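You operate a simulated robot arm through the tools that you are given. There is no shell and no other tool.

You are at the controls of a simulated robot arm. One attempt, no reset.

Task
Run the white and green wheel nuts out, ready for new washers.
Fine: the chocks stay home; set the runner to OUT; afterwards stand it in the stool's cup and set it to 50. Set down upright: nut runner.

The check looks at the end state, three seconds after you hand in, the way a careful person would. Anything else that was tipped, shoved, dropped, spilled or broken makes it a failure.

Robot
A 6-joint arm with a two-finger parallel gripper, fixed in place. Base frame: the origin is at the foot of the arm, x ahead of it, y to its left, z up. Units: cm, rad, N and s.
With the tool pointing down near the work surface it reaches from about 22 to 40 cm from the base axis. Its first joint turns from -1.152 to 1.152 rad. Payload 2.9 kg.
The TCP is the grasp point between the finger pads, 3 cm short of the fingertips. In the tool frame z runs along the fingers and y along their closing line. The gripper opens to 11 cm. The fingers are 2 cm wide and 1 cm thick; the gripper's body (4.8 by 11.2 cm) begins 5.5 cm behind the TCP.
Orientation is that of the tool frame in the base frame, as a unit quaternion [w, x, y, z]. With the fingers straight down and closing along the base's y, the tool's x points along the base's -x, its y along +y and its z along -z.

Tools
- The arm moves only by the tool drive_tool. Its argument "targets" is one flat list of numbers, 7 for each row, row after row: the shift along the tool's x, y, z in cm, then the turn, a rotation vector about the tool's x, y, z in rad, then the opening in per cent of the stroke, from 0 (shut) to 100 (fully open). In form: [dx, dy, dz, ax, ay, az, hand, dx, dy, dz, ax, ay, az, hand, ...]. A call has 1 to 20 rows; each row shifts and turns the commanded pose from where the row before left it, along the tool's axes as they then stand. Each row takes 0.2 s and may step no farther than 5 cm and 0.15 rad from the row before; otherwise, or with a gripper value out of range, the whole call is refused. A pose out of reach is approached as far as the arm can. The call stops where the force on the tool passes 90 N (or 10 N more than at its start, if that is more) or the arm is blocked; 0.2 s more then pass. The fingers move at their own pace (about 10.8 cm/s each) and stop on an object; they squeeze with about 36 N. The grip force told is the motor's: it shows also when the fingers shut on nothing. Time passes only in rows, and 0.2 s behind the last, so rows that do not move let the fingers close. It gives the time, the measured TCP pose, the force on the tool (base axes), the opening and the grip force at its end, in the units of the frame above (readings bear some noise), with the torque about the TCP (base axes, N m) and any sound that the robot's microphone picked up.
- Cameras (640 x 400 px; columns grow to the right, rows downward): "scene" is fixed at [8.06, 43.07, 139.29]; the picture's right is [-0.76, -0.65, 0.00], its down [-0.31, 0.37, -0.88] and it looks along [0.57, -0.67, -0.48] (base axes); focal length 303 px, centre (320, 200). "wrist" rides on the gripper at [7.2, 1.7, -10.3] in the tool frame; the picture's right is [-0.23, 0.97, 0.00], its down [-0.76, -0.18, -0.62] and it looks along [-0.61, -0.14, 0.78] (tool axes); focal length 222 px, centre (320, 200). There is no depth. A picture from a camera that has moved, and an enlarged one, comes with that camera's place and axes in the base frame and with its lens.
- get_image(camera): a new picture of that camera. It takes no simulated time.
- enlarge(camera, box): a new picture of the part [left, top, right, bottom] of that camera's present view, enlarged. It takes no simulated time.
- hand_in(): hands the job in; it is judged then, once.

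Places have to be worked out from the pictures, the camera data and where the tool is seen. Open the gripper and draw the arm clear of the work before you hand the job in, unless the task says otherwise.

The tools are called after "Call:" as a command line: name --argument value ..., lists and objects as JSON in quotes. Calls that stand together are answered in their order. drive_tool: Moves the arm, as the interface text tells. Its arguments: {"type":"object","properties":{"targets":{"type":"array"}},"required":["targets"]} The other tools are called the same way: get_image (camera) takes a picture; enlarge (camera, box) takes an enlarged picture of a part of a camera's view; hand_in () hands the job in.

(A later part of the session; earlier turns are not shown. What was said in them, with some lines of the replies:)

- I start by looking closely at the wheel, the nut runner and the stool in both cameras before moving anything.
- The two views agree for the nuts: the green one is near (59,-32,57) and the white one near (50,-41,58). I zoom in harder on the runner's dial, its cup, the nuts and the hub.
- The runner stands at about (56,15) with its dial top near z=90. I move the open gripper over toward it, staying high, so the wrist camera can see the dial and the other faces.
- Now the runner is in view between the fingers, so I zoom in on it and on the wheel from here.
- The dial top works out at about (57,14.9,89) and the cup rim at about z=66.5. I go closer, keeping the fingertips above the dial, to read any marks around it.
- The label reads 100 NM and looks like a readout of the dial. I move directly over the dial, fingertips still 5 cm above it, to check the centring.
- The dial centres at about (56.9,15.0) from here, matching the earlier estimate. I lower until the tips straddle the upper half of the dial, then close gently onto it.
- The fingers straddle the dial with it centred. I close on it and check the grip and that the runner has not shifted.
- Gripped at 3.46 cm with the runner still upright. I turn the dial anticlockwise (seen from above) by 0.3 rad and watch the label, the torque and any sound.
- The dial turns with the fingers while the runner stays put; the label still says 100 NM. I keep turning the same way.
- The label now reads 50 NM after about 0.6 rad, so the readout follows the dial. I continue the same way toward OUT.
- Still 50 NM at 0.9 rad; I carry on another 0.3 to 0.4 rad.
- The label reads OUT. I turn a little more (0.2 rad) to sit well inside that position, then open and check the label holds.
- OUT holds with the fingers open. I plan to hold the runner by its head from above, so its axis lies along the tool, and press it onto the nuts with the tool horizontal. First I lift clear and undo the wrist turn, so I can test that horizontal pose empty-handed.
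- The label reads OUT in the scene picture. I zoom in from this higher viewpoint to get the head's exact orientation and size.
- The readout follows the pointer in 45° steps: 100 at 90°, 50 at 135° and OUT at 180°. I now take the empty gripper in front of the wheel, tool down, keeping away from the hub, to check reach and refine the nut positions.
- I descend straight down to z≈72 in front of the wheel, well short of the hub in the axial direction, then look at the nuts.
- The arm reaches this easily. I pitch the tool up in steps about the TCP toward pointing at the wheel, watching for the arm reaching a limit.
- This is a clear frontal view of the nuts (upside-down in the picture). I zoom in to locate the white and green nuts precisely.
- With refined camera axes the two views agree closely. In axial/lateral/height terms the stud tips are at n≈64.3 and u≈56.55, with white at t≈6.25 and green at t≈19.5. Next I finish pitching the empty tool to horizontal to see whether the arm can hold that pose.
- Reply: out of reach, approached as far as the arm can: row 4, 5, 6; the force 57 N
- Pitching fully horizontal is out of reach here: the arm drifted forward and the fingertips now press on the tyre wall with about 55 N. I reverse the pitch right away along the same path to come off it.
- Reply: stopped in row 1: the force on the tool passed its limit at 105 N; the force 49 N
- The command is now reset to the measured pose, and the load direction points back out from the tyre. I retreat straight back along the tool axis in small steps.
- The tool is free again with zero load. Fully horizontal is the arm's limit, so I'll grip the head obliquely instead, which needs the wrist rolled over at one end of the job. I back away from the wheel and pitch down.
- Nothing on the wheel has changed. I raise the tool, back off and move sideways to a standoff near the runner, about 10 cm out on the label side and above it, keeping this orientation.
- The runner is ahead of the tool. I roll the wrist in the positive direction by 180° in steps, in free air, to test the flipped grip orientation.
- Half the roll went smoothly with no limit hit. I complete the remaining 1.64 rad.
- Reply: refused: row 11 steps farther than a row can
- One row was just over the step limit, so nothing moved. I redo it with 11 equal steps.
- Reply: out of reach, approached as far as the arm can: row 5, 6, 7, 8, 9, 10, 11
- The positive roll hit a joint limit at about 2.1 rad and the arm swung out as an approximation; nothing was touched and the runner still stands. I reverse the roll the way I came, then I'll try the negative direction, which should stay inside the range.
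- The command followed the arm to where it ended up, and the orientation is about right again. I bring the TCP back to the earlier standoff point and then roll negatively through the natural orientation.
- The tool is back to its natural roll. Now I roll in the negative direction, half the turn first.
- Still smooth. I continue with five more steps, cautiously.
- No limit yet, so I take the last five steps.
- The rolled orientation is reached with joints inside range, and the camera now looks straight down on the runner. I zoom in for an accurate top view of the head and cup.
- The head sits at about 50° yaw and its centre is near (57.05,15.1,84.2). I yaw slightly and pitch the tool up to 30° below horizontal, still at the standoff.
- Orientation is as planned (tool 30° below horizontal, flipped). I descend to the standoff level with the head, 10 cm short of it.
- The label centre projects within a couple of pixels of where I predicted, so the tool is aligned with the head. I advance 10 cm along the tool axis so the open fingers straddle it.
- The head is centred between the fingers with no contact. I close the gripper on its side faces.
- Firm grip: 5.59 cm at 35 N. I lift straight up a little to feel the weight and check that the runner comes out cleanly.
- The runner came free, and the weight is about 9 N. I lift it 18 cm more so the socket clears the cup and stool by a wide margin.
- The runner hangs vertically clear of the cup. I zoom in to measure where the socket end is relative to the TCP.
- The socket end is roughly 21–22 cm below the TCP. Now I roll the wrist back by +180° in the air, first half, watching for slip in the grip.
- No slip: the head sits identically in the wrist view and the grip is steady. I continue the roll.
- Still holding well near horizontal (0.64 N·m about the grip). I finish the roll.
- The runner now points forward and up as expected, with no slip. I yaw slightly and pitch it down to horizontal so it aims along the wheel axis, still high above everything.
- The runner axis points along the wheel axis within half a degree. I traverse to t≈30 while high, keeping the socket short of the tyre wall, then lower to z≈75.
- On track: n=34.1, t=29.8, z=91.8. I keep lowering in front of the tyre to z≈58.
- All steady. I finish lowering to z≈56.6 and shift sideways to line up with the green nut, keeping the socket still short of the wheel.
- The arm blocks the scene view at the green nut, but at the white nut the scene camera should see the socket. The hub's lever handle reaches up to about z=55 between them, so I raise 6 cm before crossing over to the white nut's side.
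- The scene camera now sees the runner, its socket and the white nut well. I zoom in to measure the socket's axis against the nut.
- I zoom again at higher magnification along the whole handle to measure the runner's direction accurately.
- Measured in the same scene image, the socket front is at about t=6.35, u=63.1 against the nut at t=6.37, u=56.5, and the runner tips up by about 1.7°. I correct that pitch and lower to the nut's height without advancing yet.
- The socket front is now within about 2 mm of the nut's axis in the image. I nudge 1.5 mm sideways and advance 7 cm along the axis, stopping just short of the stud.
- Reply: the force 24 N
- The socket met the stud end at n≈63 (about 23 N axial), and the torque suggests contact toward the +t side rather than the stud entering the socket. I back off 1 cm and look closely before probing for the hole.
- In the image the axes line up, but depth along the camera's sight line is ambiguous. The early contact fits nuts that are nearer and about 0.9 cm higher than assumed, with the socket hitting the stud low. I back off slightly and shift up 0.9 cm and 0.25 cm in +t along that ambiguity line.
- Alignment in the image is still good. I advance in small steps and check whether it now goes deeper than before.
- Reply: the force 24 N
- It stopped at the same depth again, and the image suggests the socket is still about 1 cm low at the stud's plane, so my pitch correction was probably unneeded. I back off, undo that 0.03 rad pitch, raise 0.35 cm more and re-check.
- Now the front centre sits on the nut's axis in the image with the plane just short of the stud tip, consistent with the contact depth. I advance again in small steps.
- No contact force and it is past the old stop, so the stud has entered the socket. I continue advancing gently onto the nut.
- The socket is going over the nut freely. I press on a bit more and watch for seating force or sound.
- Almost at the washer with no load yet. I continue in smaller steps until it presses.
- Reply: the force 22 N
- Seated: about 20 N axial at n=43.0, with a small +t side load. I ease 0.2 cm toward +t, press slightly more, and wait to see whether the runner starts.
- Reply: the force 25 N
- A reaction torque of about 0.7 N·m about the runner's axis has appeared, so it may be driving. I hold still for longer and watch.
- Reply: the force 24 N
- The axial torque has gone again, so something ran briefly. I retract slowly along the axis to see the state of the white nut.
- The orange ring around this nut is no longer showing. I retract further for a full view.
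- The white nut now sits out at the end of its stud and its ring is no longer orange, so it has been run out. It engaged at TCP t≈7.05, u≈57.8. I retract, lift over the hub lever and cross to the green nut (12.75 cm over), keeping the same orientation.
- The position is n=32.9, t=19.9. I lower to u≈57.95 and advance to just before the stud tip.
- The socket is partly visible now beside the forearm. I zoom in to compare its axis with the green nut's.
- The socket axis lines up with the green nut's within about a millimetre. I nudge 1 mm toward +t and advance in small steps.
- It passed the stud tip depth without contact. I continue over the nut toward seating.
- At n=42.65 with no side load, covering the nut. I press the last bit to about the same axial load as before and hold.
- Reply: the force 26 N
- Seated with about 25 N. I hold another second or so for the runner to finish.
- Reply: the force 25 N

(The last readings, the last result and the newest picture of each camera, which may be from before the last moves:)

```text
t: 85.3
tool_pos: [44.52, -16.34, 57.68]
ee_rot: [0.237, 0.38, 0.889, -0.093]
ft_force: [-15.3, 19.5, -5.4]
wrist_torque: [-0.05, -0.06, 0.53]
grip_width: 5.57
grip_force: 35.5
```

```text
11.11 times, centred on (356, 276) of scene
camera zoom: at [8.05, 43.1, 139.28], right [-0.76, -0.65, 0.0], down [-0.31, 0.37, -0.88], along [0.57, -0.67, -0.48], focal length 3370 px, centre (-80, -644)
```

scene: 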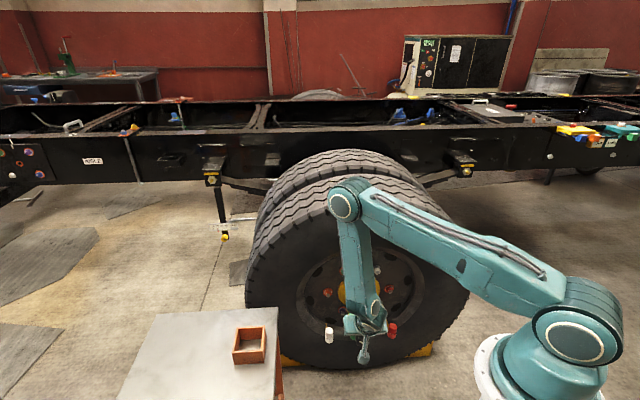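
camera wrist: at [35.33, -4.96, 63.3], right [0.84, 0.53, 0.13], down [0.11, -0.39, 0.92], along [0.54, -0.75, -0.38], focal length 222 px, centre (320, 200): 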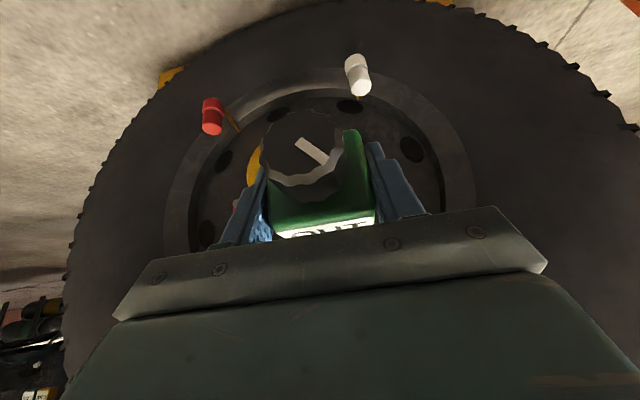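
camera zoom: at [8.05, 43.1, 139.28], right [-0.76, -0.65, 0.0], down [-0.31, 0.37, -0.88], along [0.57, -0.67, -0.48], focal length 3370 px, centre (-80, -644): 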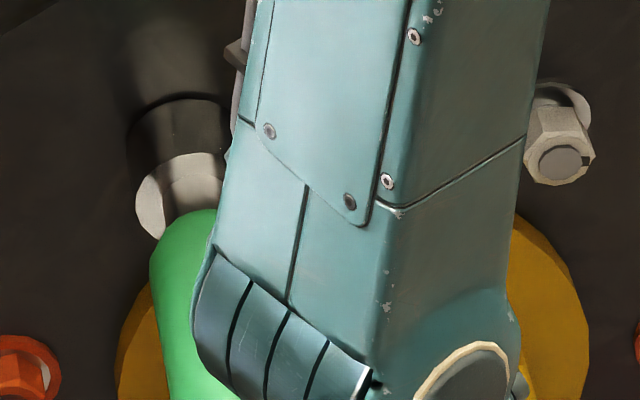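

Same end readings as with the white nut. I hold one more second for good measure, then retract along the axis.

Call:
drive_tool --targets '[0, 0, 0, 0, 0, 0, 15, 0, 0, 0, 0, 0, 0, 15, 0, 0, 0, 0, 0, 0, 15, 0, 0, 0, 0, 0, 0, 15, 0.433, -0.008, -0.25, 0, 0, 0, 15, 0.433, -0.008, -0.25, 0, 0, 0, 15, 0.867, -0.017, -0.5, 0, 0, 0, 15, 0.867, -0.017, -0.5, 0, 0, 0, 15, 0.867, -0.017, -0.5, 0, 0, 0, 15, 0.867, -0.017, -0.5, 0, 0, 0, 15, 0.867, -0.017, -0.5, 0, 0, 0, 15, 0.867, -0.017, -0.5, 0, 0, 0, 15, 1.3, -0.025, -0.75, 0, 0, 0, 15, 1.3, -0.025, -0.75, 0, 0, 0, 15]'

Call:
enlarge --camera "scene" --box '[320, 240, 400, 300]'

```text
t: 88.3
tool_pos: [37.58, -9.34, 57.91]
ee_rot: [0.24, 0.378, 0.889, -0.093]
ft_force: [-0.3, 0.0, -9.5]
wrist_torque: [0.46, 0.45, 0.01]
grip_width: 5.59
grip_force: 35.5
```

```text
6.67 times, centred on (360, 270) of scene
camera zoom: at [8.08, 43.07, 139.29], right [-0.76, -0.65, 0.0], down [-0.31, 0.37, -0.88], along [0.57, -0.67, -0.48], focal length 2022 px, centre (53, -267)
```

zoom: 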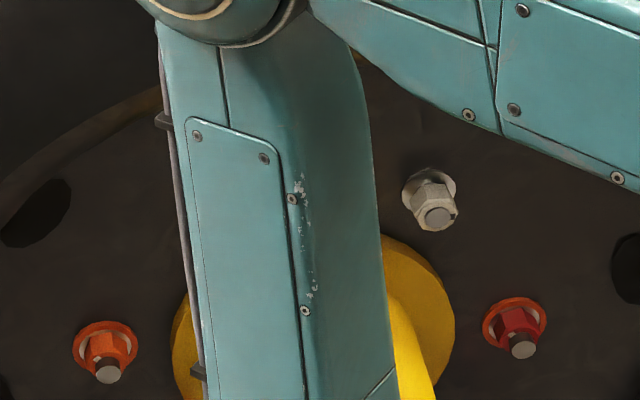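

The forearm hides the green nut from here, so I lift and move sideways away from the wheel to look at it.

Call:
drive_tool --targets '[-1.5, 0.046, -2.6, 0, 0, 0, 15, -1.5, 0.046, -2.6, 0, 0, 0, 15, 0.065, 3.0, 0.016, 0, 0, 0, 15, 0.065, 3.0, 0.016, 0, 0, 0, 15, 0.065, 3.0, 0.016, 0, 0, 0, 15, 0.022, 1.0, 0.005, 0, 0, 0, 15]'

Call:
enlarge --camera "scene" --box '[310, 240, 410, 320]'

Call:
enlarge --camera "scene" --box '[325, 250, 405, 300]'

```text
t: 89.7
tool_pos: [44.62, -2.27, 63.81]
ee_rot: [0.239, 0.38, 0.888, -0.095]
ft_force: [-0.5, 0.3, -8.4]
wrist_torque: [0.46, 0.41, -0.05]
grip_width: 5.58
grip_force: 36.3
```

```text
5.00 times, centred on (360, 280) of scene
camera zoom: at [8.08, 43.07, 139.29], right [-0.76, -0.65, 0.0], down [-0.31, 0.37, -0.88], along [0.57, -0.67, -0.48], focal length 1517 px, centre (120, -200)
```

zoom: 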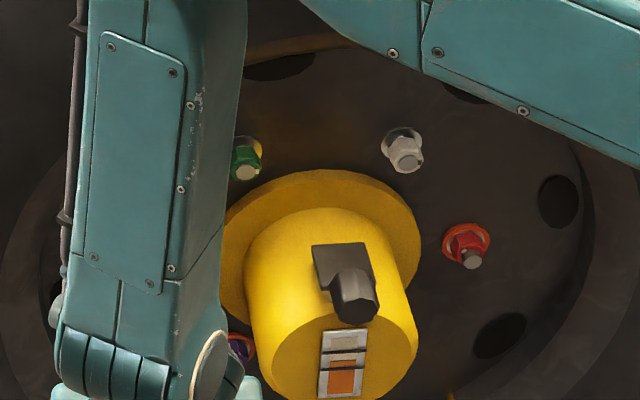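

```text
8.00 times, centred on (365, 275) of scene
camera zoom: at [8.08, 43.07, 139.29], right [-0.76, -0.65, 0.0], down [-0.31, 0.37, -0.88], along [0.57, -0.67, -0.48], focal length 2427 px, centre (-40, -400)
```

zoom: 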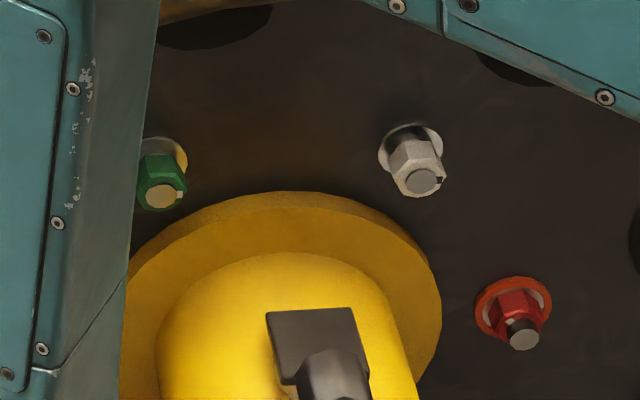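

Both the white and green nuts are now run out to the stud ends with their orange rings gone, and the other four nuts are untouched. I raise the runner straight up and carry it back over toward the stool along the same path.

Call:
drive_tool --targets '[-1.717, 0.053, -2.98, 0, 0, 0, 15, -1.717, 0.053, -2.98, 0, 0, 0, 15, -1.717, 0.053, -2.98, 0, 0, 0, 15, -1.717, 0.053, -2.98, 0, 0, 0, 15, -1.717, 0.053, -2.98, 0, 0, 0, 15, -1.717, 0.053, -2.98, 0, 0, 0, 15, -1.717, 0.053, -2.98, 0, 0, 0, 15, -1.717, 0.053, -2.98, 0, 0, 0, 15, -1.717, 0.053, -2.98, 0, 0, 0, 15, -1.717, 0.053, -2.98, 0, 0, 0, 15, -1.717, 0.053, -2.98, 0, 0, 0, 15, -1.717, 0.053, -2.98, 0, 0, 0, 15, 0.567, 3.515, -0.265, 0, 0, 0, 15, 0.567, 3.515, -0.265, 0, 0, 0, 15, 0.567, 3.515, -0.265, 0, 0, 0, 15, 0.567, 3.515, -0.265, 0, 0, 0, 15, 0.567, 3.515, -0.265, 0, 0, 0, 15, 0.567, 3.515, -0.265, 0, 0, 0, 15, 0, 0, 0, 0, 0, 0, 15]'

Call:
get_image --camera "scene"

Call:
get_image --camera "wrist"

Call:
enlarge --camera "scene" --box '[280, 230, 440, 350]'

```text
t: 93.7
tool_pos: [57.2, 14.85, 105.13]
ee_rot: [0.239, 0.379, 0.889, -0.094]
ft_force: [0.0, -0.1, -9.0]
wrist_torque: [0.44, 0.46, 0.01]
grip_width: 5.59
grip_force: 36.2
```

```text
taken
```

scene: 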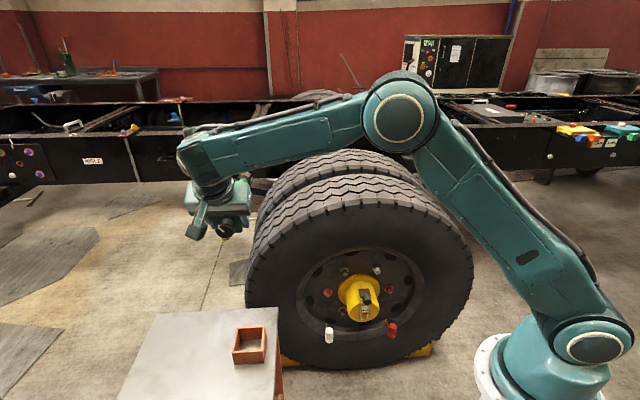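

```text
taken
camera wrist: at [50.34, 24.2, 110.64], right [0.84, 0.53, 0.13], down [0.11, -0.39, 0.92], along [0.54, -0.75, -0.38], focal length 222 px, centre (320, 200)
```

wrist: 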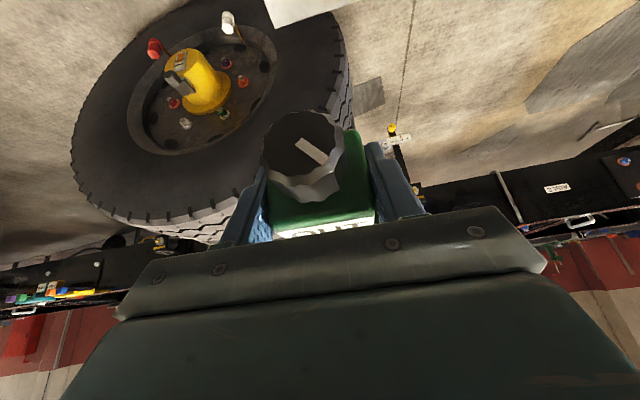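

```text
3.33 times, centred on (360, 290) of scene
camera zoom: at [8.08, 43.08, 139.28], right [-0.76, -0.65, 0.0], down [-0.31, 0.37, -0.88], along [0.57, -0.67, -0.48], focal length 1011 px, centre (187, -100)
```

zoom: 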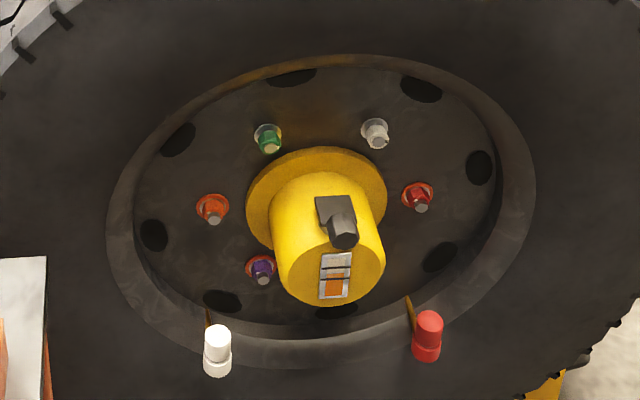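

The wheel shows exactly two nuts run out and everything else unchanged. I reverse the reorientation: pitch back up, yaw back, then start the −180° roll.

Call:
drive_tool --targets '[0, 0, 0, 0, -0.1052, 0, 15, 0, 0, 0, 0, -0.1052, 0, 15, 0, 0, 0, 0, -0.1052, 0, 15, 0, 0, 0, 0, -0.1052, 0, 15, 0, 0, 0, 0, -0.1052, 0, 15, 0, 0, 0, -0.083, 0.0018, -0.048, 15, 0, 0, 0, 0, 0, -0.1, 15, 0, 0, 0, 0, 0, -0.13, 15, 0, 0, 0, 0, 0, -0.13, 15, 0, 0, 0, 0, 0, -0.13, 15, 0, 0, 0, 0, 0, -0.13, 15, 0, 0, 0, 0, 0, -0.13, 15, 0, 0, 0, 0, 0, -0.13, 15, 0, 0, 0, 0, 0, -0.13, 15]'

Call:
get_image --camera "wrist"

```text
t: 96.7
tool_pos: [57.19, 14.89, 105.21]
ee_rot: [0.332, -0.129, 0.857, -0.373]
ft_force: [-0.3, -0.3, -8.9]
wrist_torque: [-0.03, 0.61, -0.02]
grip_width: 5.58
grip_force: 36.2
```

```text
taken
camera wrist: at [44.84, 18.43, 105.83], right [0.2, 0.78, -0.6], down [0.15, 0.58, 0.8], along [0.97, -0.25, 0.0], focal length 222 px, centre (320, 200)
```

wrist: 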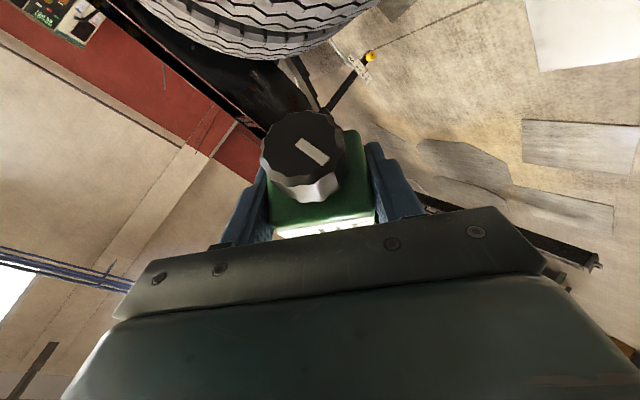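

Rolling smoothly. I complete the remaining 2.13 rad so the runner hangs down again.

Call:
drive_tool --targets '[0, 0, 0, 0, 0, -0.1254, 15, 0, 0, 0, 0, 0, -0.1254, 15, 0, 0, 0, 0, 0, -0.1254, 15, 0, 0, 0, 0, 0, -0.1254, 15, 0, 0, 0, 0, 0, -0.1254, 15, 0, 0, 0, 0, 0, -0.1254, 15, 0, 0, 0, 0, 0, -0.1254, 15, 0, 0, 0, 0, 0, -0.1254, 15, 0, 0, 0, 0, 0, -0.1254, 15, 0, 0, 0, 0, 0, -0.1254, 15, 0, 0, 0, 0, 0, -0.1254, 15, 0, 0, 0, 0, 0, -0.1254, 15, 0, 0, 0, 0, 0, -0.1254, 15, 0, 0, 0, 0, 0, -0.1254, 15, 0, 0, 0, 0, 0, -0.1254, 15, 0, 0, 0, 0, 0, -0.1254, 15, 0, 0, 0, 0, 0, -0.1252, 15, 0, 0, 0, 0, 0, 0, 15]'

Call:
get_image --camera "scene"

Call:
get_image --camera "wrist"

Call:
enlarge --camera "scene" --box '[200, 230, 280, 370]'

```text
t: 100.5
tool_pos: [57.1, 14.94, 105.12]
ee_rot: [0.167, 0.811, -0.303, 0.472]
ft_force: [-0.8, 0.9, -9.1]
wrist_torque: [0.01, 0.0, -0.01]
grip_width: 5.6
grip_force: 36.5
```

```text
taken
```

scene: 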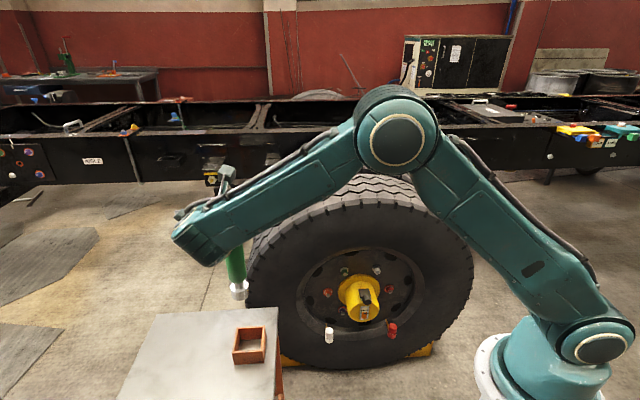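

```text
taken
camera wrist: at [51.8, 16.94, 116.66], right [-0.72, -0.67, -0.21], down [-0.58, 0.74, -0.34], along [0.39, -0.12, -0.91], focal length 222 px, centre (320, 200)
```

wrist: 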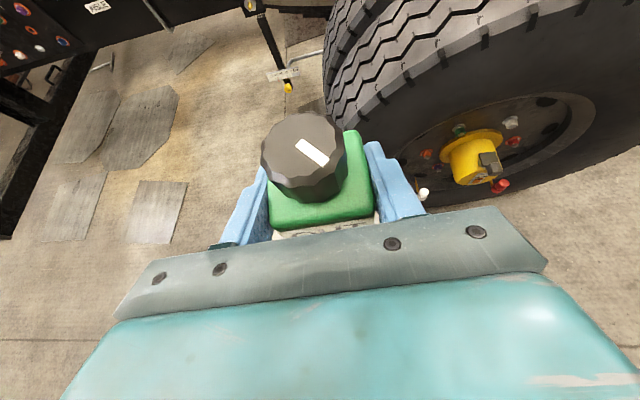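

```text
2.86 times, centred on (240, 300) of scene
camera zoom: at [8.08, 43.08, 139.28], right [-0.76, -0.65, 0.0], down [-0.31, 0.37, -0.88], along [0.57, -0.67, -0.48], focal length 867 px, centre (549, -86)
```

zoom: 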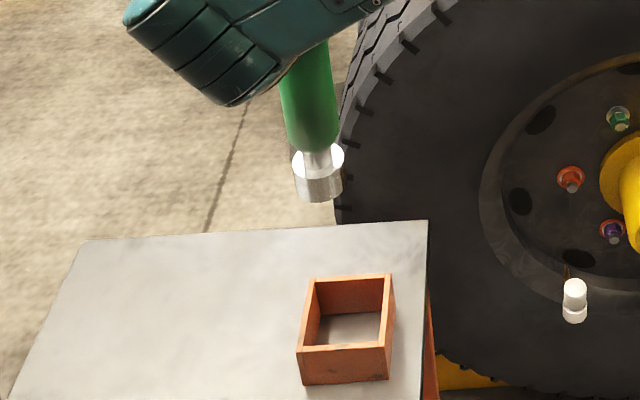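

The runner hangs plumb, just as it did when picked up, and the socket is over the cup. I lower it into the cup, stopping about 1.5 cm above the rest height.

Call:
drive_tool --targets '[-2.83, 0.052, 1.63, 0, 0, 0, 15, -2.83, 0.052, 1.63, 0, 0, 0, 15, -2.83, 0.052, 1.63, 0, 0, 0, 15, -2.83, 0.052, 1.63, 0, 0, 0, 15, -2.83, 0.052, 1.63, 0, 0, 0, 15, -2.83, 0.052, 1.63, 0, 0, 0, 15, 0, 0, 0, 0, 0, 0, 15]'

Call:
enlarge --camera "scene" --box '[200, 270, 280, 380]'

Call:
get_image --camera "wrist"

```text
t: 102.1
tool_pos: [57.03, 14.91, 85.59]
ee_rot: [0.165, 0.811, -0.304, 0.472]
ft_force: [0.0, 0.2, -8.6]
wrist_torque: [0.03, 0.04, 0.0]
grip_width: 5.57
grip_force: 35.9
```

```text
3.64 times, centred on (240, 325) of scene
camera zoom: at [8.08, 43.08, 139.28], right [-0.76, -0.65, 0.0], down [-0.31, 0.37, -0.88], along [0.57, -0.67, -0.48], focal length 1103 px, centre (611, -254)
```

zoom: 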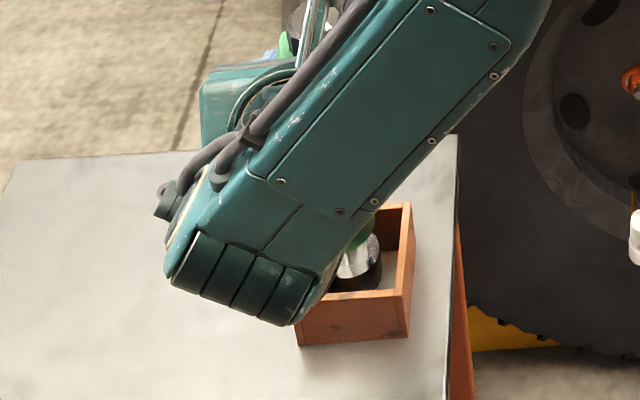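

```text
taken
camera wrist: at [51.74, 16.98, 96.99], right [-0.72, -0.66, -0.21], down [-0.58, 0.74, -0.34], along [0.39, -0.12, -0.91], focal length 222 px, centre (320, 200)
```

wrist: 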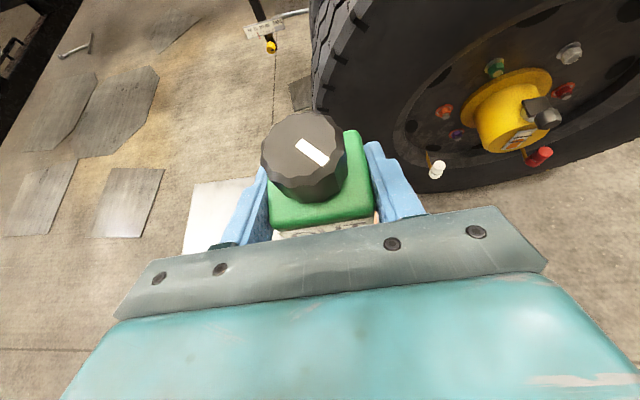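

The socket is inside the cup. I lower the rest in small steps until the floor takes the weight.

Call:
drive_tool --targets '[-0.347, 0.006, 0.199, 0, 0, 0, 15, -0.347, 0.006, 0.199, 0, 0, 0, 15, -0.26, 0.005, 0.149, 0, 0, 0, 15, 0, 0, 0, 0, 0, 0, 15]'

```text
t: 103.1
tool_pos: [57.2, 14.94, 84.36]
ee_rot: [0.166, 0.811, -0.303, 0.472]
ft_force: [0.3, -0.5, -9.3]
wrist_torque: [0.03, 0.02, 0.02]
grip_width: 5.61
grip_force: 35.7
```

Still carrying the full weight at z=84.36. I continue in 1.5 mm steps.

Call:
drive_tool --targets '[-0.13, 0.002, 0.075, 0, 0, 0, 15, -0.13, 0.002, 0.075, 0, 0, 0, 15, 0, 0, 0, 0, 0, 0, 15]'

```text
t: 103.9
tool_pos: [57.13, 14.96, 84.32]
ee_rot: [0.166, 0.81, -0.304, 0.473]
ft_force: [-3.7, 1.3, 7.9]
wrist_torque: [0.07, 1.33, -0.05]
grip_width: 5.62
grip_force: 36.5
```

The floor is touched, now with about 16 N of preload. I ease up by about 1 mm so it rests without preload before releasing.

Call:
drive_tool --targets '[0.09, -0.002, -0.052, 0, 0, 0, 15, 0, 0, 0, 0, 0, 0, 15]'

Call:
enlarge --camera "wrist" --box '[220, 80, 440, 250]'

```text
t: 104.5
tool_pos: [57.15, 14.83, 84.29]
ee_rot: [0.166, 0.81, -0.305, 0.472]
ft_force: [2.5, -1.6, 0.7]
wrist_torque: [-0.41, -0.42, 0.01]
grip_width: 5.58
grip_force: 35.5
```

```text
2.35 times, centred on (330, 165) of wrist
camera zoom: at [51.81, 16.95, 95.76], right [-0.72, -0.66, -0.22], down [-0.58, 0.74, -0.35], along [0.39, -0.12, -0.91], focal length 523 px, centre (296, 282)
```

zoom: 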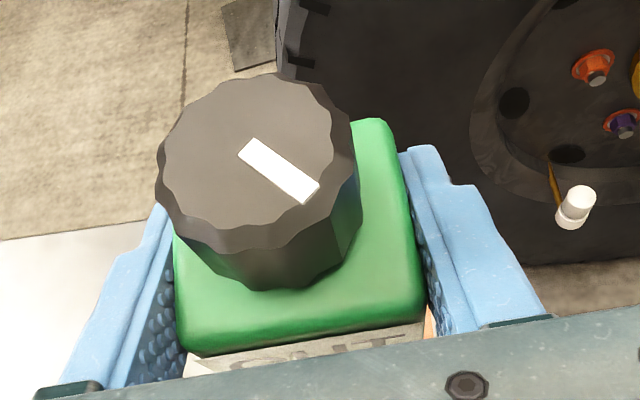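

It now rests on the cup floor with only its own weight. I open the gripper gradually.

Call:
drive_tool --targets '[0, 0, 0, 0, 0, 0, 52, 0, 0, 0, 0, 0, 0, 56, 0, 0, 0, 0, 0, 0, 65, 0, 0, 0, 0, 0, 0, 80, 0, 0, 0, 0, 0, 0, 100, 0, 0, 0, 0, 0, 0, 100]'

Call:
get_image --camera "wrist"

Call:
enlarge --camera "scene" --box '[200, 270, 280, 380]'

```text
t: 105.9
tool_pos: [57.17, 14.87, 84.26]
ee_rot: [0.167, 0.811, -0.304, 0.472]
ft_force: [0.9, -0.2, 0.7]
wrist_torque: [-0.01, -0.02, 0.01]
grip_width: 10.99
grip_force: 0.0
```

```text
taken
camera wrist: at [51.78, 16.98, 95.75], right [-0.72, -0.66, -0.21], down [-0.58, 0.74, -0.34], along [0.39, -0.12, -0.91], focal length 222 px, centre (320, 200)
```

wrist: 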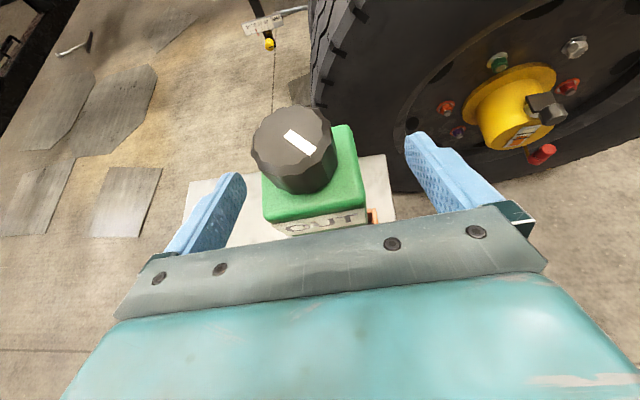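

```text
3.64 times, centred on (240, 325) of scene
camera zoom: at [8.06, 43.07, 139.29], right [-0.76, -0.65, 0.0], down [-0.31, 0.37, -0.88], along [0.57, -0.67, -0.48], focal length 1103 px, centre (611, -254)
```

zoom: 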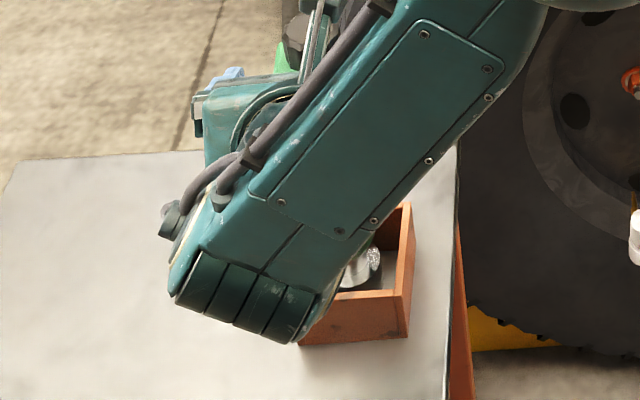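

The runner stands free in the cup, and the force readings are near zero. I withdraw straight back along the tool axis and look at it.

Call:
drive_tool --targets '[0, 0, -1.5, 0, 0, 0, 100, 0, 0, -2.5, 0, 0, 0, 100, 0, 0, -3, 0, 0, 0, 100, 0, 0, -3, 0, 0, 0, 100]'

Call:
get_image --camera "wrist"

Call:
get_image --camera "scene"

```text
t: 106.9
tool_pos: [50.6, 20.47, 89.33]
ee_rot: [0.166, 0.81, -0.304, 0.472]
ft_force: [-0.4, -0.3, -0.8]
wrist_torque: [0.01, 0.01, 0.01]
grip_width: 11.01
grip_force: 0.1
```

```text
taken
camera wrist: at [45.31, 22.55, 100.79], right [-0.72, -0.66, -0.21], down [-0.58, 0.74, -0.34], along [0.39, -0.12, -0.91], focal length 222 px, centre (320, 200)
```

wrist: 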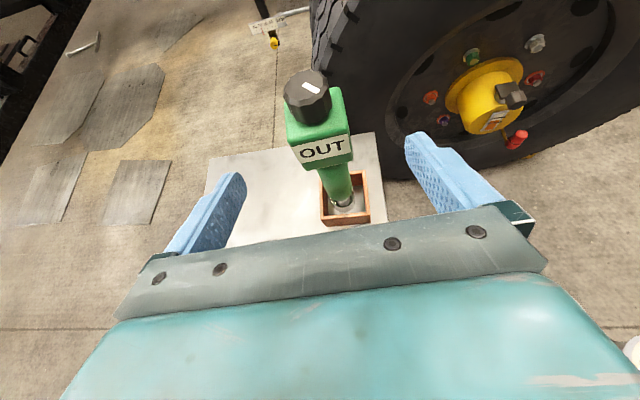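

```text
taken
```

scene: 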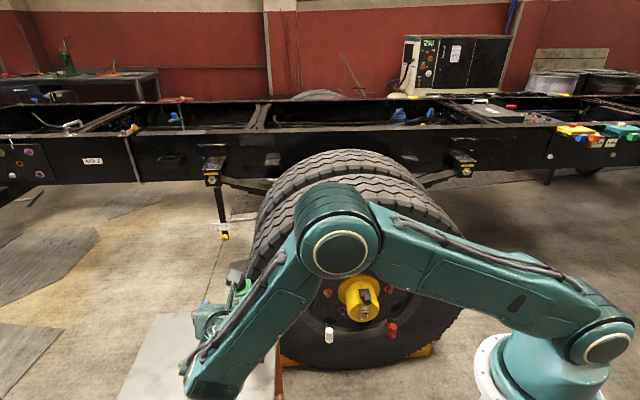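

The runner stands upright in the cup with OUT still set. Next I lift clear, roll by 60°, and pitch the tool to vertical so I can turn the dial from above.

Call:
drive_tool --targets '[2.82, -0.05, -1.62, 0, 0, 0, 100, 2.82, -0.05, -1.62, 0, 0, 0, 100, 2.82, -0.05, -1.62, 0, 0, 0, 100, 2.82, -0.05, -1.62, 0, 0, 0, 100, 0, 0, 0, 0, 0, 0.149, 100, 0, 0, 0, 0, 0, 0.149, 100, 0, 0, 0, 0, 0, 0.149, 100, 0, 0, 0, 0, 0, 0.149, 100, 0, 0, 0, 0, 0, 0.149, 100, 0, 0, 0, 0, 0, 0.149, 100, 0, 0, 0, 0, 0, 0.149, 100]'

Call:
enlarge --camera "scene" --box '[190, 250, 310, 380]'

```text
t: 109.3
tool_pos: [50.54, 20.49, 102.28]
ee_rot: [0.092, -0.551, 0.668, -0.492]
ft_force: [0.8, 0.4, -0.5]
wrist_torque: [0.01, 0.04, 0.03]
grip_width: 10.98
grip_force: 0.0
```

```text
3.08 times, centred on (250, 315) of scene
camera zoom: at [8.06, 43.07, 139.29], right [-0.76, -0.65, 0.0], down [-0.31, 0.37, -0.88], along [0.57, -0.67, -0.48], focal length 933 px, centre (535, -154)
```

zoom: 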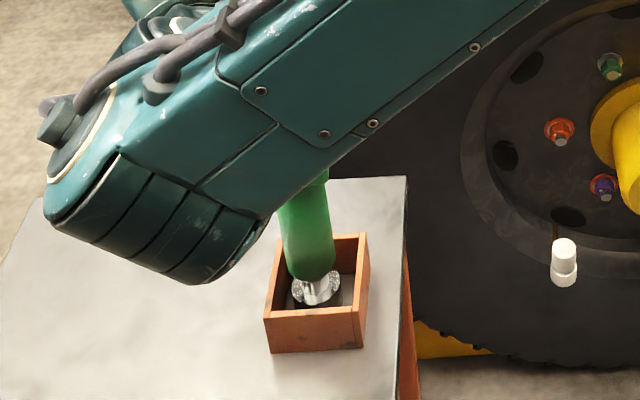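

The runner stands plumb in its cup. Now I rotate the tool to point straight down in seven steps.

Call:
drive_tool --targets '[0, 0, 0, -0.131, -0.0724, 0, 100, 0, 0, 0, -0.131, -0.0724, 0, 100, 0, 0, 0, -0.131, -0.0724, 0, 100, 0, 0, 0, -0.131, -0.0724, 0, 100, 0, 0, 0, -0.131, -0.0724, 0, 100, 0, 0, 0, -0.131, -0.0724, 0, 100, 0, 0, 0, -0.131, -0.0724, 0, 100]'

Call:
get_image --camera "wrist"

Call:
get_image --camera "scene"

```text
t: 110.9
tool_pos: [50.39, 20.39, 102.27]
ee_rot: [-0.001, -0.637, 0.771, 0.001]
ft_force: [-0.6, -0.3, -0.2]
wrist_torque: [-0.02, -0.02, 0.02]
grip_width: 10.96
grip_force: 0.1
```

```text
taken
camera wrist: at [47.43, 13.66, 112.75], right [-0.91, 0.41, 0.0], down [0.32, 0.71, 0.62], along [0.25, 0.57, -0.78], focal length 222 px, centre (320, 200)
```

wrist: 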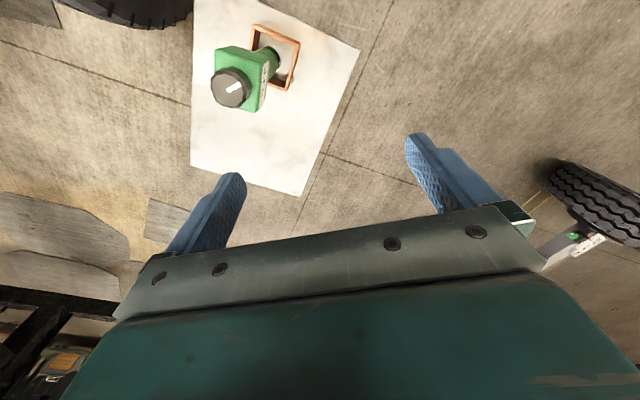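

```text
taken
```

scene: 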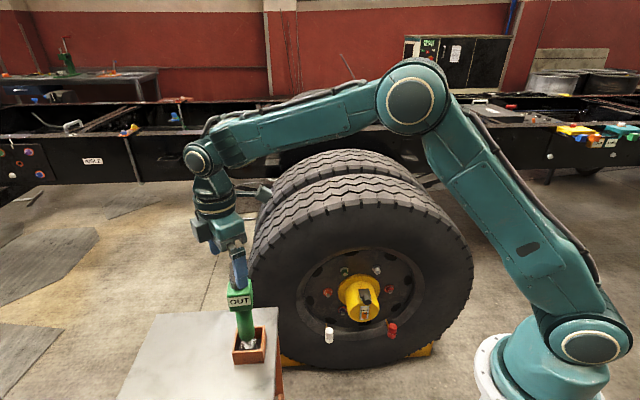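

The tool points straight down again. I zoom in on the dial in both views to fix its present position and pointer angle.

Call:
enlarge --camera "wrist" --box '[195, 15, 315, 125]'

Call:
enlarge --camera "scene" --box '[205, 260, 285, 375]'

```text
3.64 times, centred on (255, 70) of wrist
camera zoom: at [47.43, 13.66, 112.75], right [-0.91, 0.41, 0.0], down [0.32, 0.71, 0.62], along [0.25, 0.57, -0.78], focal length 808 px, centre (556, 673)
```

zoom: 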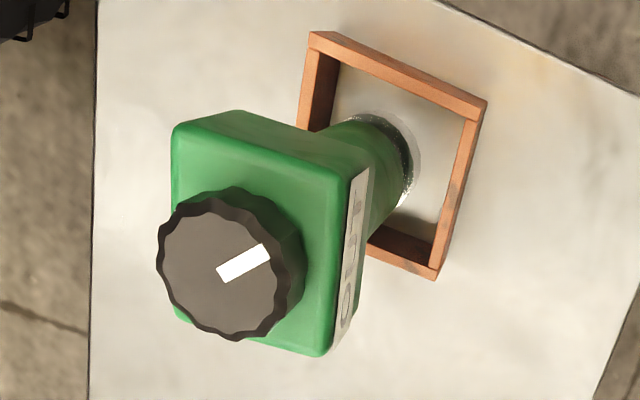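

```text
3.48 times, centred on (245, 318) of scene
camera zoom: at [8.06, 43.07, 139.29], right [-0.76, -0.65, 0.0], down [-0.31, 0.37, -0.88], along [0.57, -0.67, -0.48], focal length 1055 px, centre (581, -209)
```

zoom: 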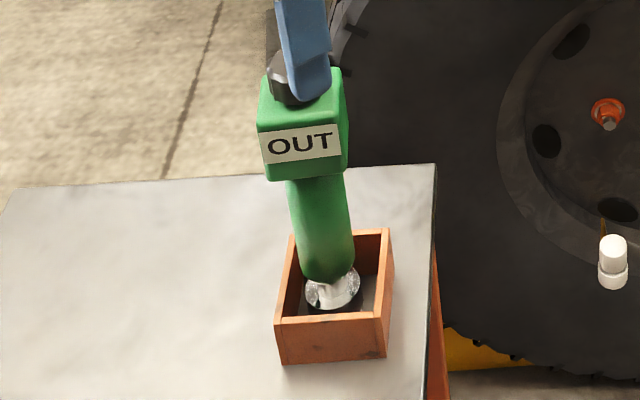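

The dial centre is now at about (57.75,14.55), and the runner is upright in the cup, shifted a few millimetres. I move over it at a safe height and confirm.

Call:
drive_tool --targets '[1.447, -2.777, 0.8, 0, 0, 0, 100, 1.447, -2.777, 0.8, 0, 0, 0, 100, 1.447, -2.777, 0.8, 0, 0, 0, 100, 0, 0, 2.0, 0, 0, 0, 75]'

Call:
get_image --camera "wrist"

Call:
enlarge --camera "wrist" --box '[240, 50, 420, 200]'

Call:
enlarge --camera "scene" --box '[190, 220, 310, 330]'

```text
t: 111.9
tool_pos: [57.83, 14.54, 97.97]
ee_rot: [-0.001, -0.637, 0.771, 0.0]
ft_force: [0.1, 0.4, -0.4]
wrist_torque: [-0.02, 0.02, 0.01]
grip_width: 8.25
grip_force: 0.0
```

```text
taken
camera wrist: at [54.8, 7.81, 108.36], right [-0.91, 0.41, 0.0], down [0.32, 0.71, 0.62], along [0.25, 0.57, -0.78], focal length 222 px, centre (320, 200)
```

wrist: 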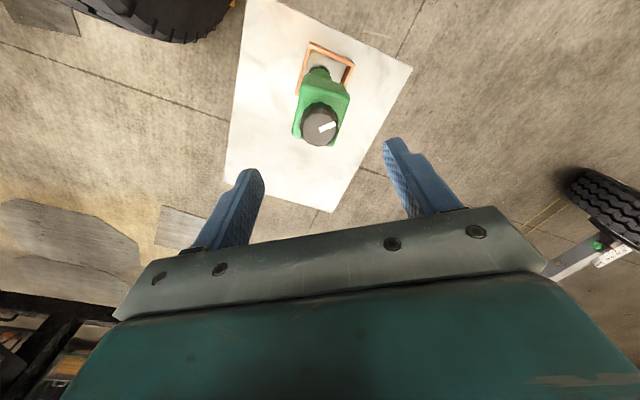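

```text
2.67 times, centred on (330, 125) of wrist
camera zoom: at [54.8, 7.81, 108.36], right [-0.91, 0.41, 0.0], down [0.32, 0.71, 0.62], along [0.25, 0.57, -0.78], focal length 592 px, centre (293, 400)
```

zoom: 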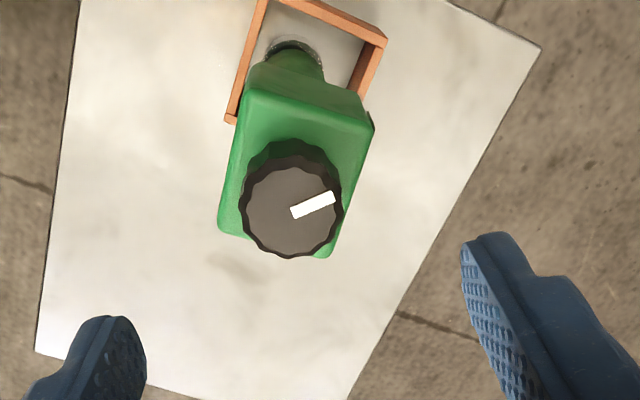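

```text
3.64 times, centred on (250, 275) of scene
camera zoom: at [8.07, 43.07, 139.29], right [-0.76, -0.65, 0.0], down [-0.31, 0.37, -0.88], along [0.57, -0.67, -0.48], focal length 1103 px, centre (574, -73)
```

zoom: 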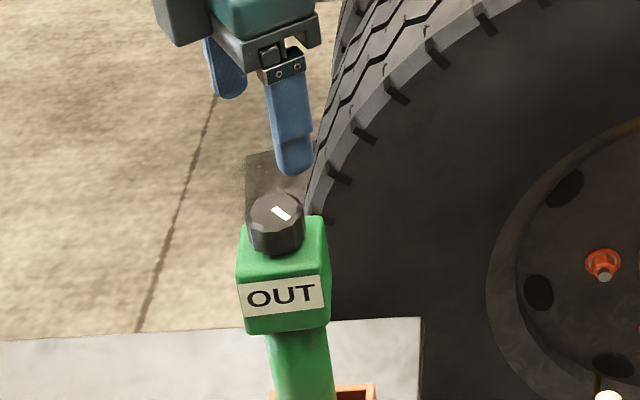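

The dial sits right under the TCP at (57.87,14.55). I descend to straddle its upper half, as before, and close on it.

Call:
drive_tool --targets '[0, 0, 1.9, 0, 0, 0, 70, 0, 0, 1.9, 0, 0, 0, 65, 0, 0, 1.8, 0, 0, 0, 62, 0, 0, 1.7, 0, 0, 0, 60, 0, 0, 0, 0, 0, 0, 60, 0, 0, 0, 0, 0, 0, 45, 0, 0, 0, 0, 0, 0, 30, 0, 0, 0, 0, 0, 0, 20]'

Call:
enlarge --camera "scene" --box '[190, 240, 310, 380]'

Call:
enlarge --camera "wrist" --box '[240, 30, 420, 220]'

```text
t: 113.7
tool_pos: [57.92, 14.56, 90.69]
ee_rot: [-0.002, -0.637, 0.771, 0.001]
ft_force: [1.9, 0.0, 1.0]
wrist_torque: [-0.04, -0.23, 0.03]
grip_width: 3.52
grip_force: 35.8
```

```text
2.86 times, centred on (250, 310) of scene
camera zoom: at [8.07, 43.07, 139.28], right [-0.76, -0.65, 0.0], down [-0.31, 0.37, -0.88], along [0.57, -0.67, -0.48], focal length 867 px, centre (520, -114)
```

zoom: 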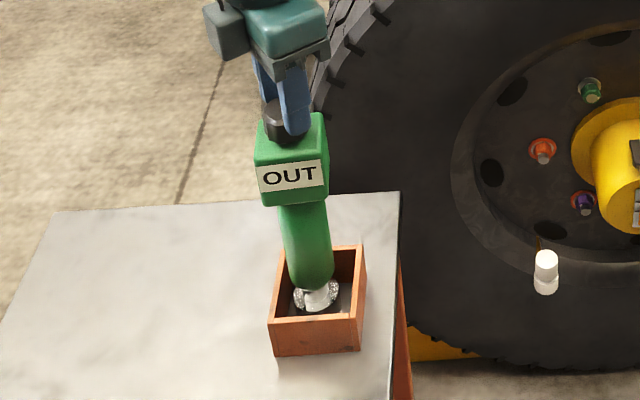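

```text
2.11 times, centred on (330, 125) of wrist
camera zoom: at [54.81, 7.85, 100.96], right [-0.91, 0.41, 0.0], down [0.32, 0.71, 0.62], along [0.25, 0.57, -0.78], focal length 468 px, centre (299, 358)
```

zoom: 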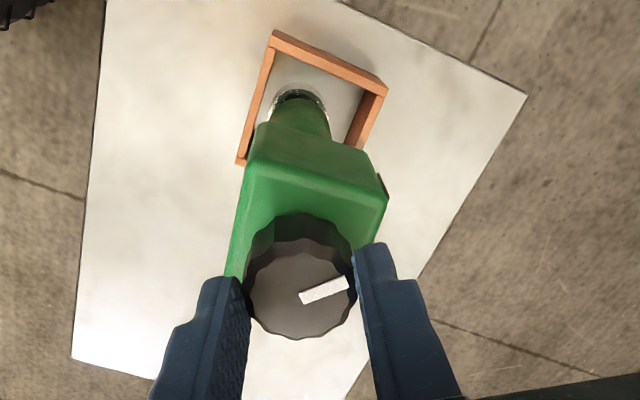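

Gripped at 3.52 cm. I turn the dial clockwise in steps toward 50 and check the label.

Call:
drive_tool --targets '[0, 0, 0, 0, 0, 0.1, 20, 0, 0, 0, 0, 0, 0.1, 20, 0, 0, 0, 0, 0, 0.1, 20, 0, 0, 0, 0, 0, 0.1, 20, 0, 0, 0, 0, 0, 0.1, 20, 0, 0, 0, 0, 0, 0.1, 20]'

Call:
enlarge --camera "scene" --box '[190, 240, 310, 380]'

Call:
enlarge --camera "wrist" --box '[240, 30, 420, 220]'

```text
t: 115.1
tool_pos: [57.76, 14.67, 90.49]
ee_rot: [-0.002, -0.38, 0.925, 0.0]
ft_force: [-0.4, 0.3, 0.7]
wrist_torque: [-0.04, 0.1, -0.01]
grip_width: 3.53
grip_force: 35.9
```

```text
2.86 times, centred on (250, 310) of scene
camera zoom: at [8.07, 43.07, 139.28], right [-0.76, -0.65, 0.0], down [-0.31, 0.37, -0.88], along [0.57, -0.67, -0.48], focal length 867 px, centre (520, -114)
```

zoom: 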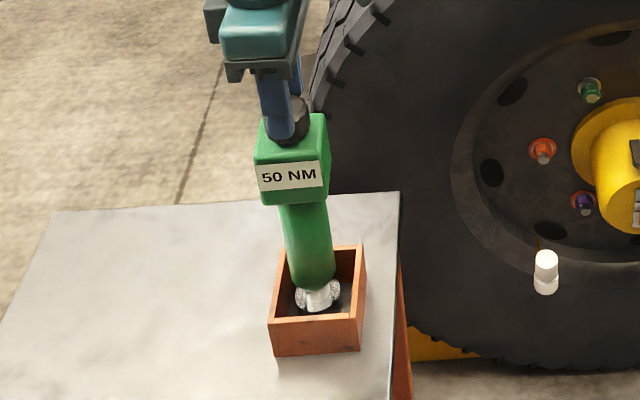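

```text
2.11 times, centred on (330, 125) of wrist
camera zoom: at [51.45, 10.75, 100.98], right [-0.52, 0.85, 0.0], down [0.67, 0.41, 0.62], along [0.53, 0.32, -0.78], focal length 468 px, centre (299, 358)
```

zoom: 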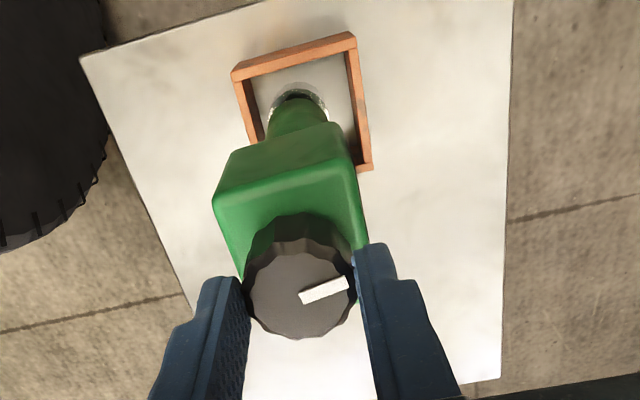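

The label reads 50 NM. I turn another 0.16 rad to centre the detent, then release.

Call:
drive_tool --targets '[0, 0, 0, 0, 0, 0.08, 20, 0, 0, 0, 0, 0, 0.08, 20, 0, 0, 0, 0, 0, 0, 20, 0, 0, 0, 0, 0, 0, 40, 0, 0, 0, 0, 0, 0, 60, 0, 0, 0, 0, 0, 0, 65]'

Call:
enlarge --camera "scene" --box '[190, 240, 310, 380]'

Call:
enlarge --camera "wrist" --box '[240, 30, 420, 220]'

```text
t: 116.5
tool_pos: [57.86, 14.61, 90.59]
ee_rot: [-0.001, -0.305, 0.952, -0.001]
ft_force: [0.3, 0.3, -0.2]
wrist_torque: [0.01, 0.01, 0.05]
grip_width: 7.15
grip_force: 0.0
```

```text
2.86 times, centred on (250, 310) of scene
camera zoom: at [8.06, 43.07, 139.29], right [-0.76, -0.65, 0.0], down [-0.31, 0.37, -0.88], along [0.57, -0.67, -0.48], focal length 867 px, centre (520, -114)
```

zoom: 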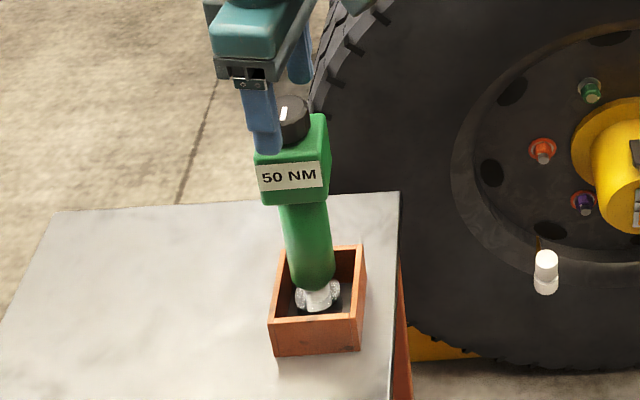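

```text
2.11 times, centred on (330, 125) of wrist
camera zoom: at [50.92, 11.81, 101.04], right [-0.38, 0.92, 0.0], down [0.72, 0.3, 0.62], along [0.57, 0.24, -0.78], focal length 468 px, centre (299, 358)
```

zoom: 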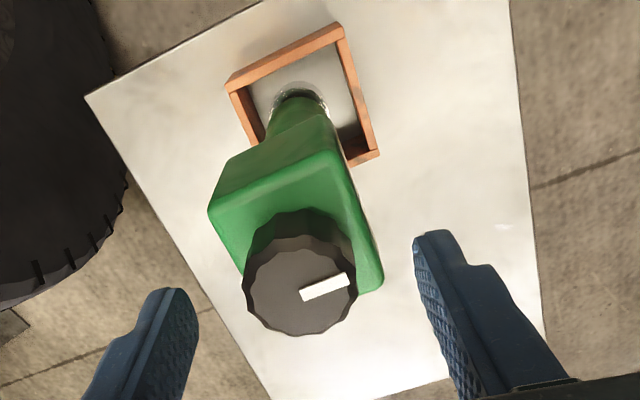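

The label holds at 50 NM with the fingers open and the runner upright. I lift straight up, open fully and draw well clear, then inspect everything.

Call:
drive_tool --targets '[0, 0, -1.5, 0, 0, 0, 70, 0, 0, -3, 0, 0, 0, 80, 0, 0, -4, 0, 0, 0, 100, 0, 0, -4, 0, 0, 0, 100, 0, 0, -4, 0, 0, 0, 100, 0, 0, -4, 0, 0, 0, 100, 3, 0, -2, 0, 0, 0, 100, 4, 0, 0, 0, 0, 0, 100, 4, 0, 0, 0, 0, 0, 100, 4, 0, 0, 0, 0, 0, 100]'

Call:
get_image --camera "scene"

Call:
enlarge --camera "scene" --box '[200, 255, 290, 380]'

Call:
enlarge --camera "scene" --box '[280, 230, 440, 350]'

Call:
enlarge --camera "scene" --box '[260, 310, 480, 400]'

Call:
get_image --camera "wrist"

```text
t: 118.7
tool_pos: [45.68, 5.74, 113.13]
ee_rot: [-0.001, -0.305, 0.952, 0.0]
ft_force: [-0.6, 0.2, 0.2]
wrist_torque: [-0.01, 0.03, -0.01]
grip_width: 10.99
grip_force: 0.0
```

```text
taken
```

scene: 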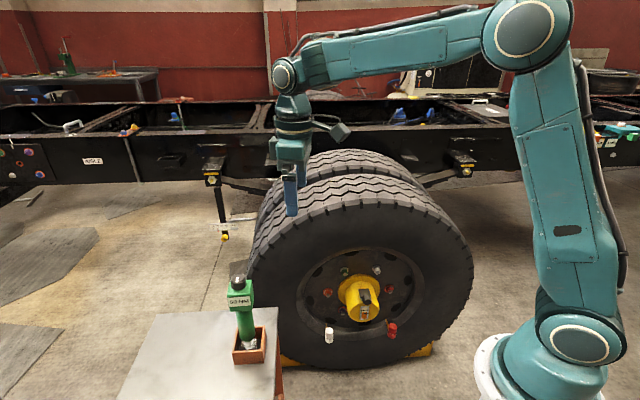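

```text
3.20 times, centred on (245, 318) of scene
camera zoom: at [8.06, 43.07, 139.29], right [-0.76, -0.65, 0.0], down [-0.31, 0.37, -0.88], along [0.57, -0.67, -0.48], focal length 971 px, centre (560, -176)
```

zoom: 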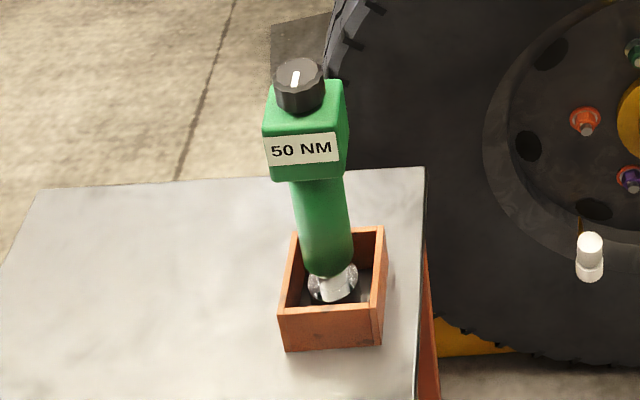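

```text
3.33 times, centred on (360, 290) of scene
camera zoom: at [8.06, 43.07, 139.29], right [-0.76, -0.65, 0.0], down [-0.31, 0.37, -0.88], along [0.57, -0.67, -0.48], focal length 1011 px, centre (187, -100)
```

zoom: 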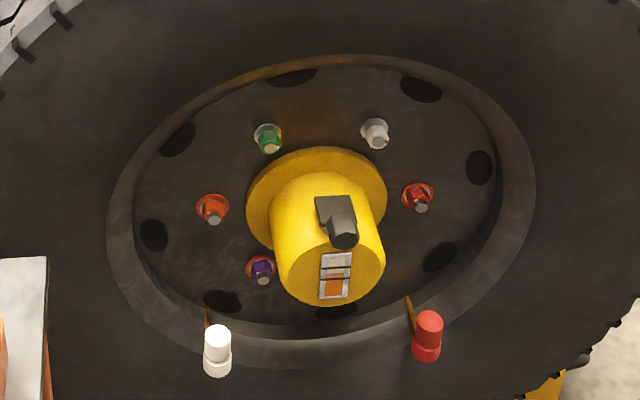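

```text
2.91 times, centred on (370, 355) of scene
camera zoom: at [8.06, 43.07, 139.29], right [-0.76, -0.65, 0.0], down [-0.31, 0.37, -0.88], along [0.57, -0.67, -0.48], focal length 882 px, centre (174, -251)
```

zoom: 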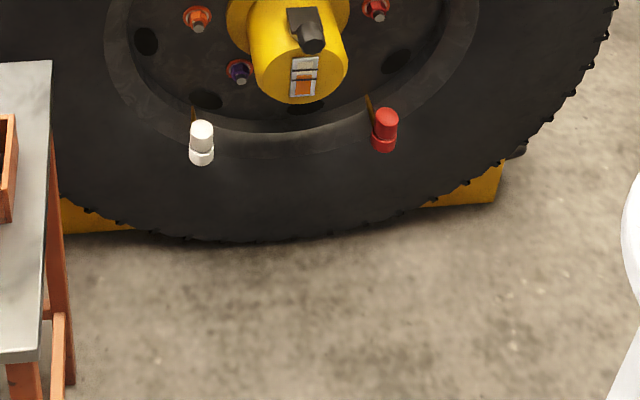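

```text
taken
camera wrist: at [38.74, 3.01, 123.57], right [-0.38, 0.92, 0.0], down [0.72, 0.3, 0.62], along [0.57, 0.24, -0.78], focal length 222 px, centre (320, 200)
```

wrist: 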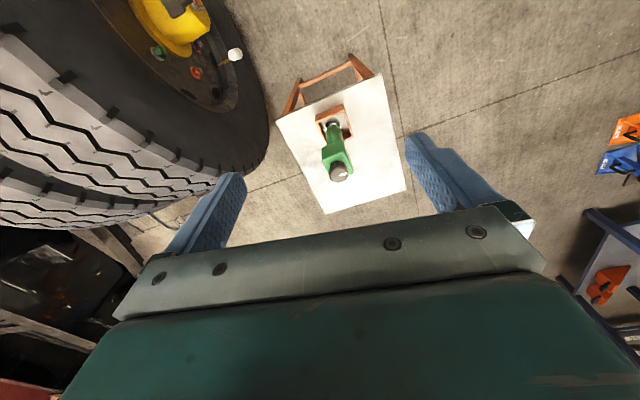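

All checks pass in the final views:
- **Nuts:** white and green are both run out to the stud ends; the other four are unchanged.
- **Runner:** it stands upright in the stool's cup and reads 50 NM.
- **Surroundings:** chocks, hub lever, stool and valve caps look as they did at the start.
- **Arm:** the gripper is open and clear of the work.

I hand the job in.

Call:
hand_in

```text
The job is handed in.
```

The white and green wheel nuts are run out to the ends of their studs. The nut runner is back upright in the stool's cup, set to 50. I handed the job in with the gripper open and the arm drawn clear; no result came back with the hand-in.

- **Nuts:** the runner was set to OUT for both. The orange ring around each nut no longer shows, and I saw nothing fallen on the floor. The other four nuts look unchanged.
- **Runner:** its label reads 50 NM, and it stands about 1 cm from where it started in the cup.
- **Surroundings:** the chocks, hub lever, stool and valve caps look as they did at the start.

**Contacts on the way:**
- While testing reach with the empty gripper, the fingertips pressed against the tyre wall, peaking at about 105 N before the arm stopped itself. I backed off and saw no mark or movement.
- The socket also met the end of the white nut's stud twice, at about 24 N, before I had it lined up.
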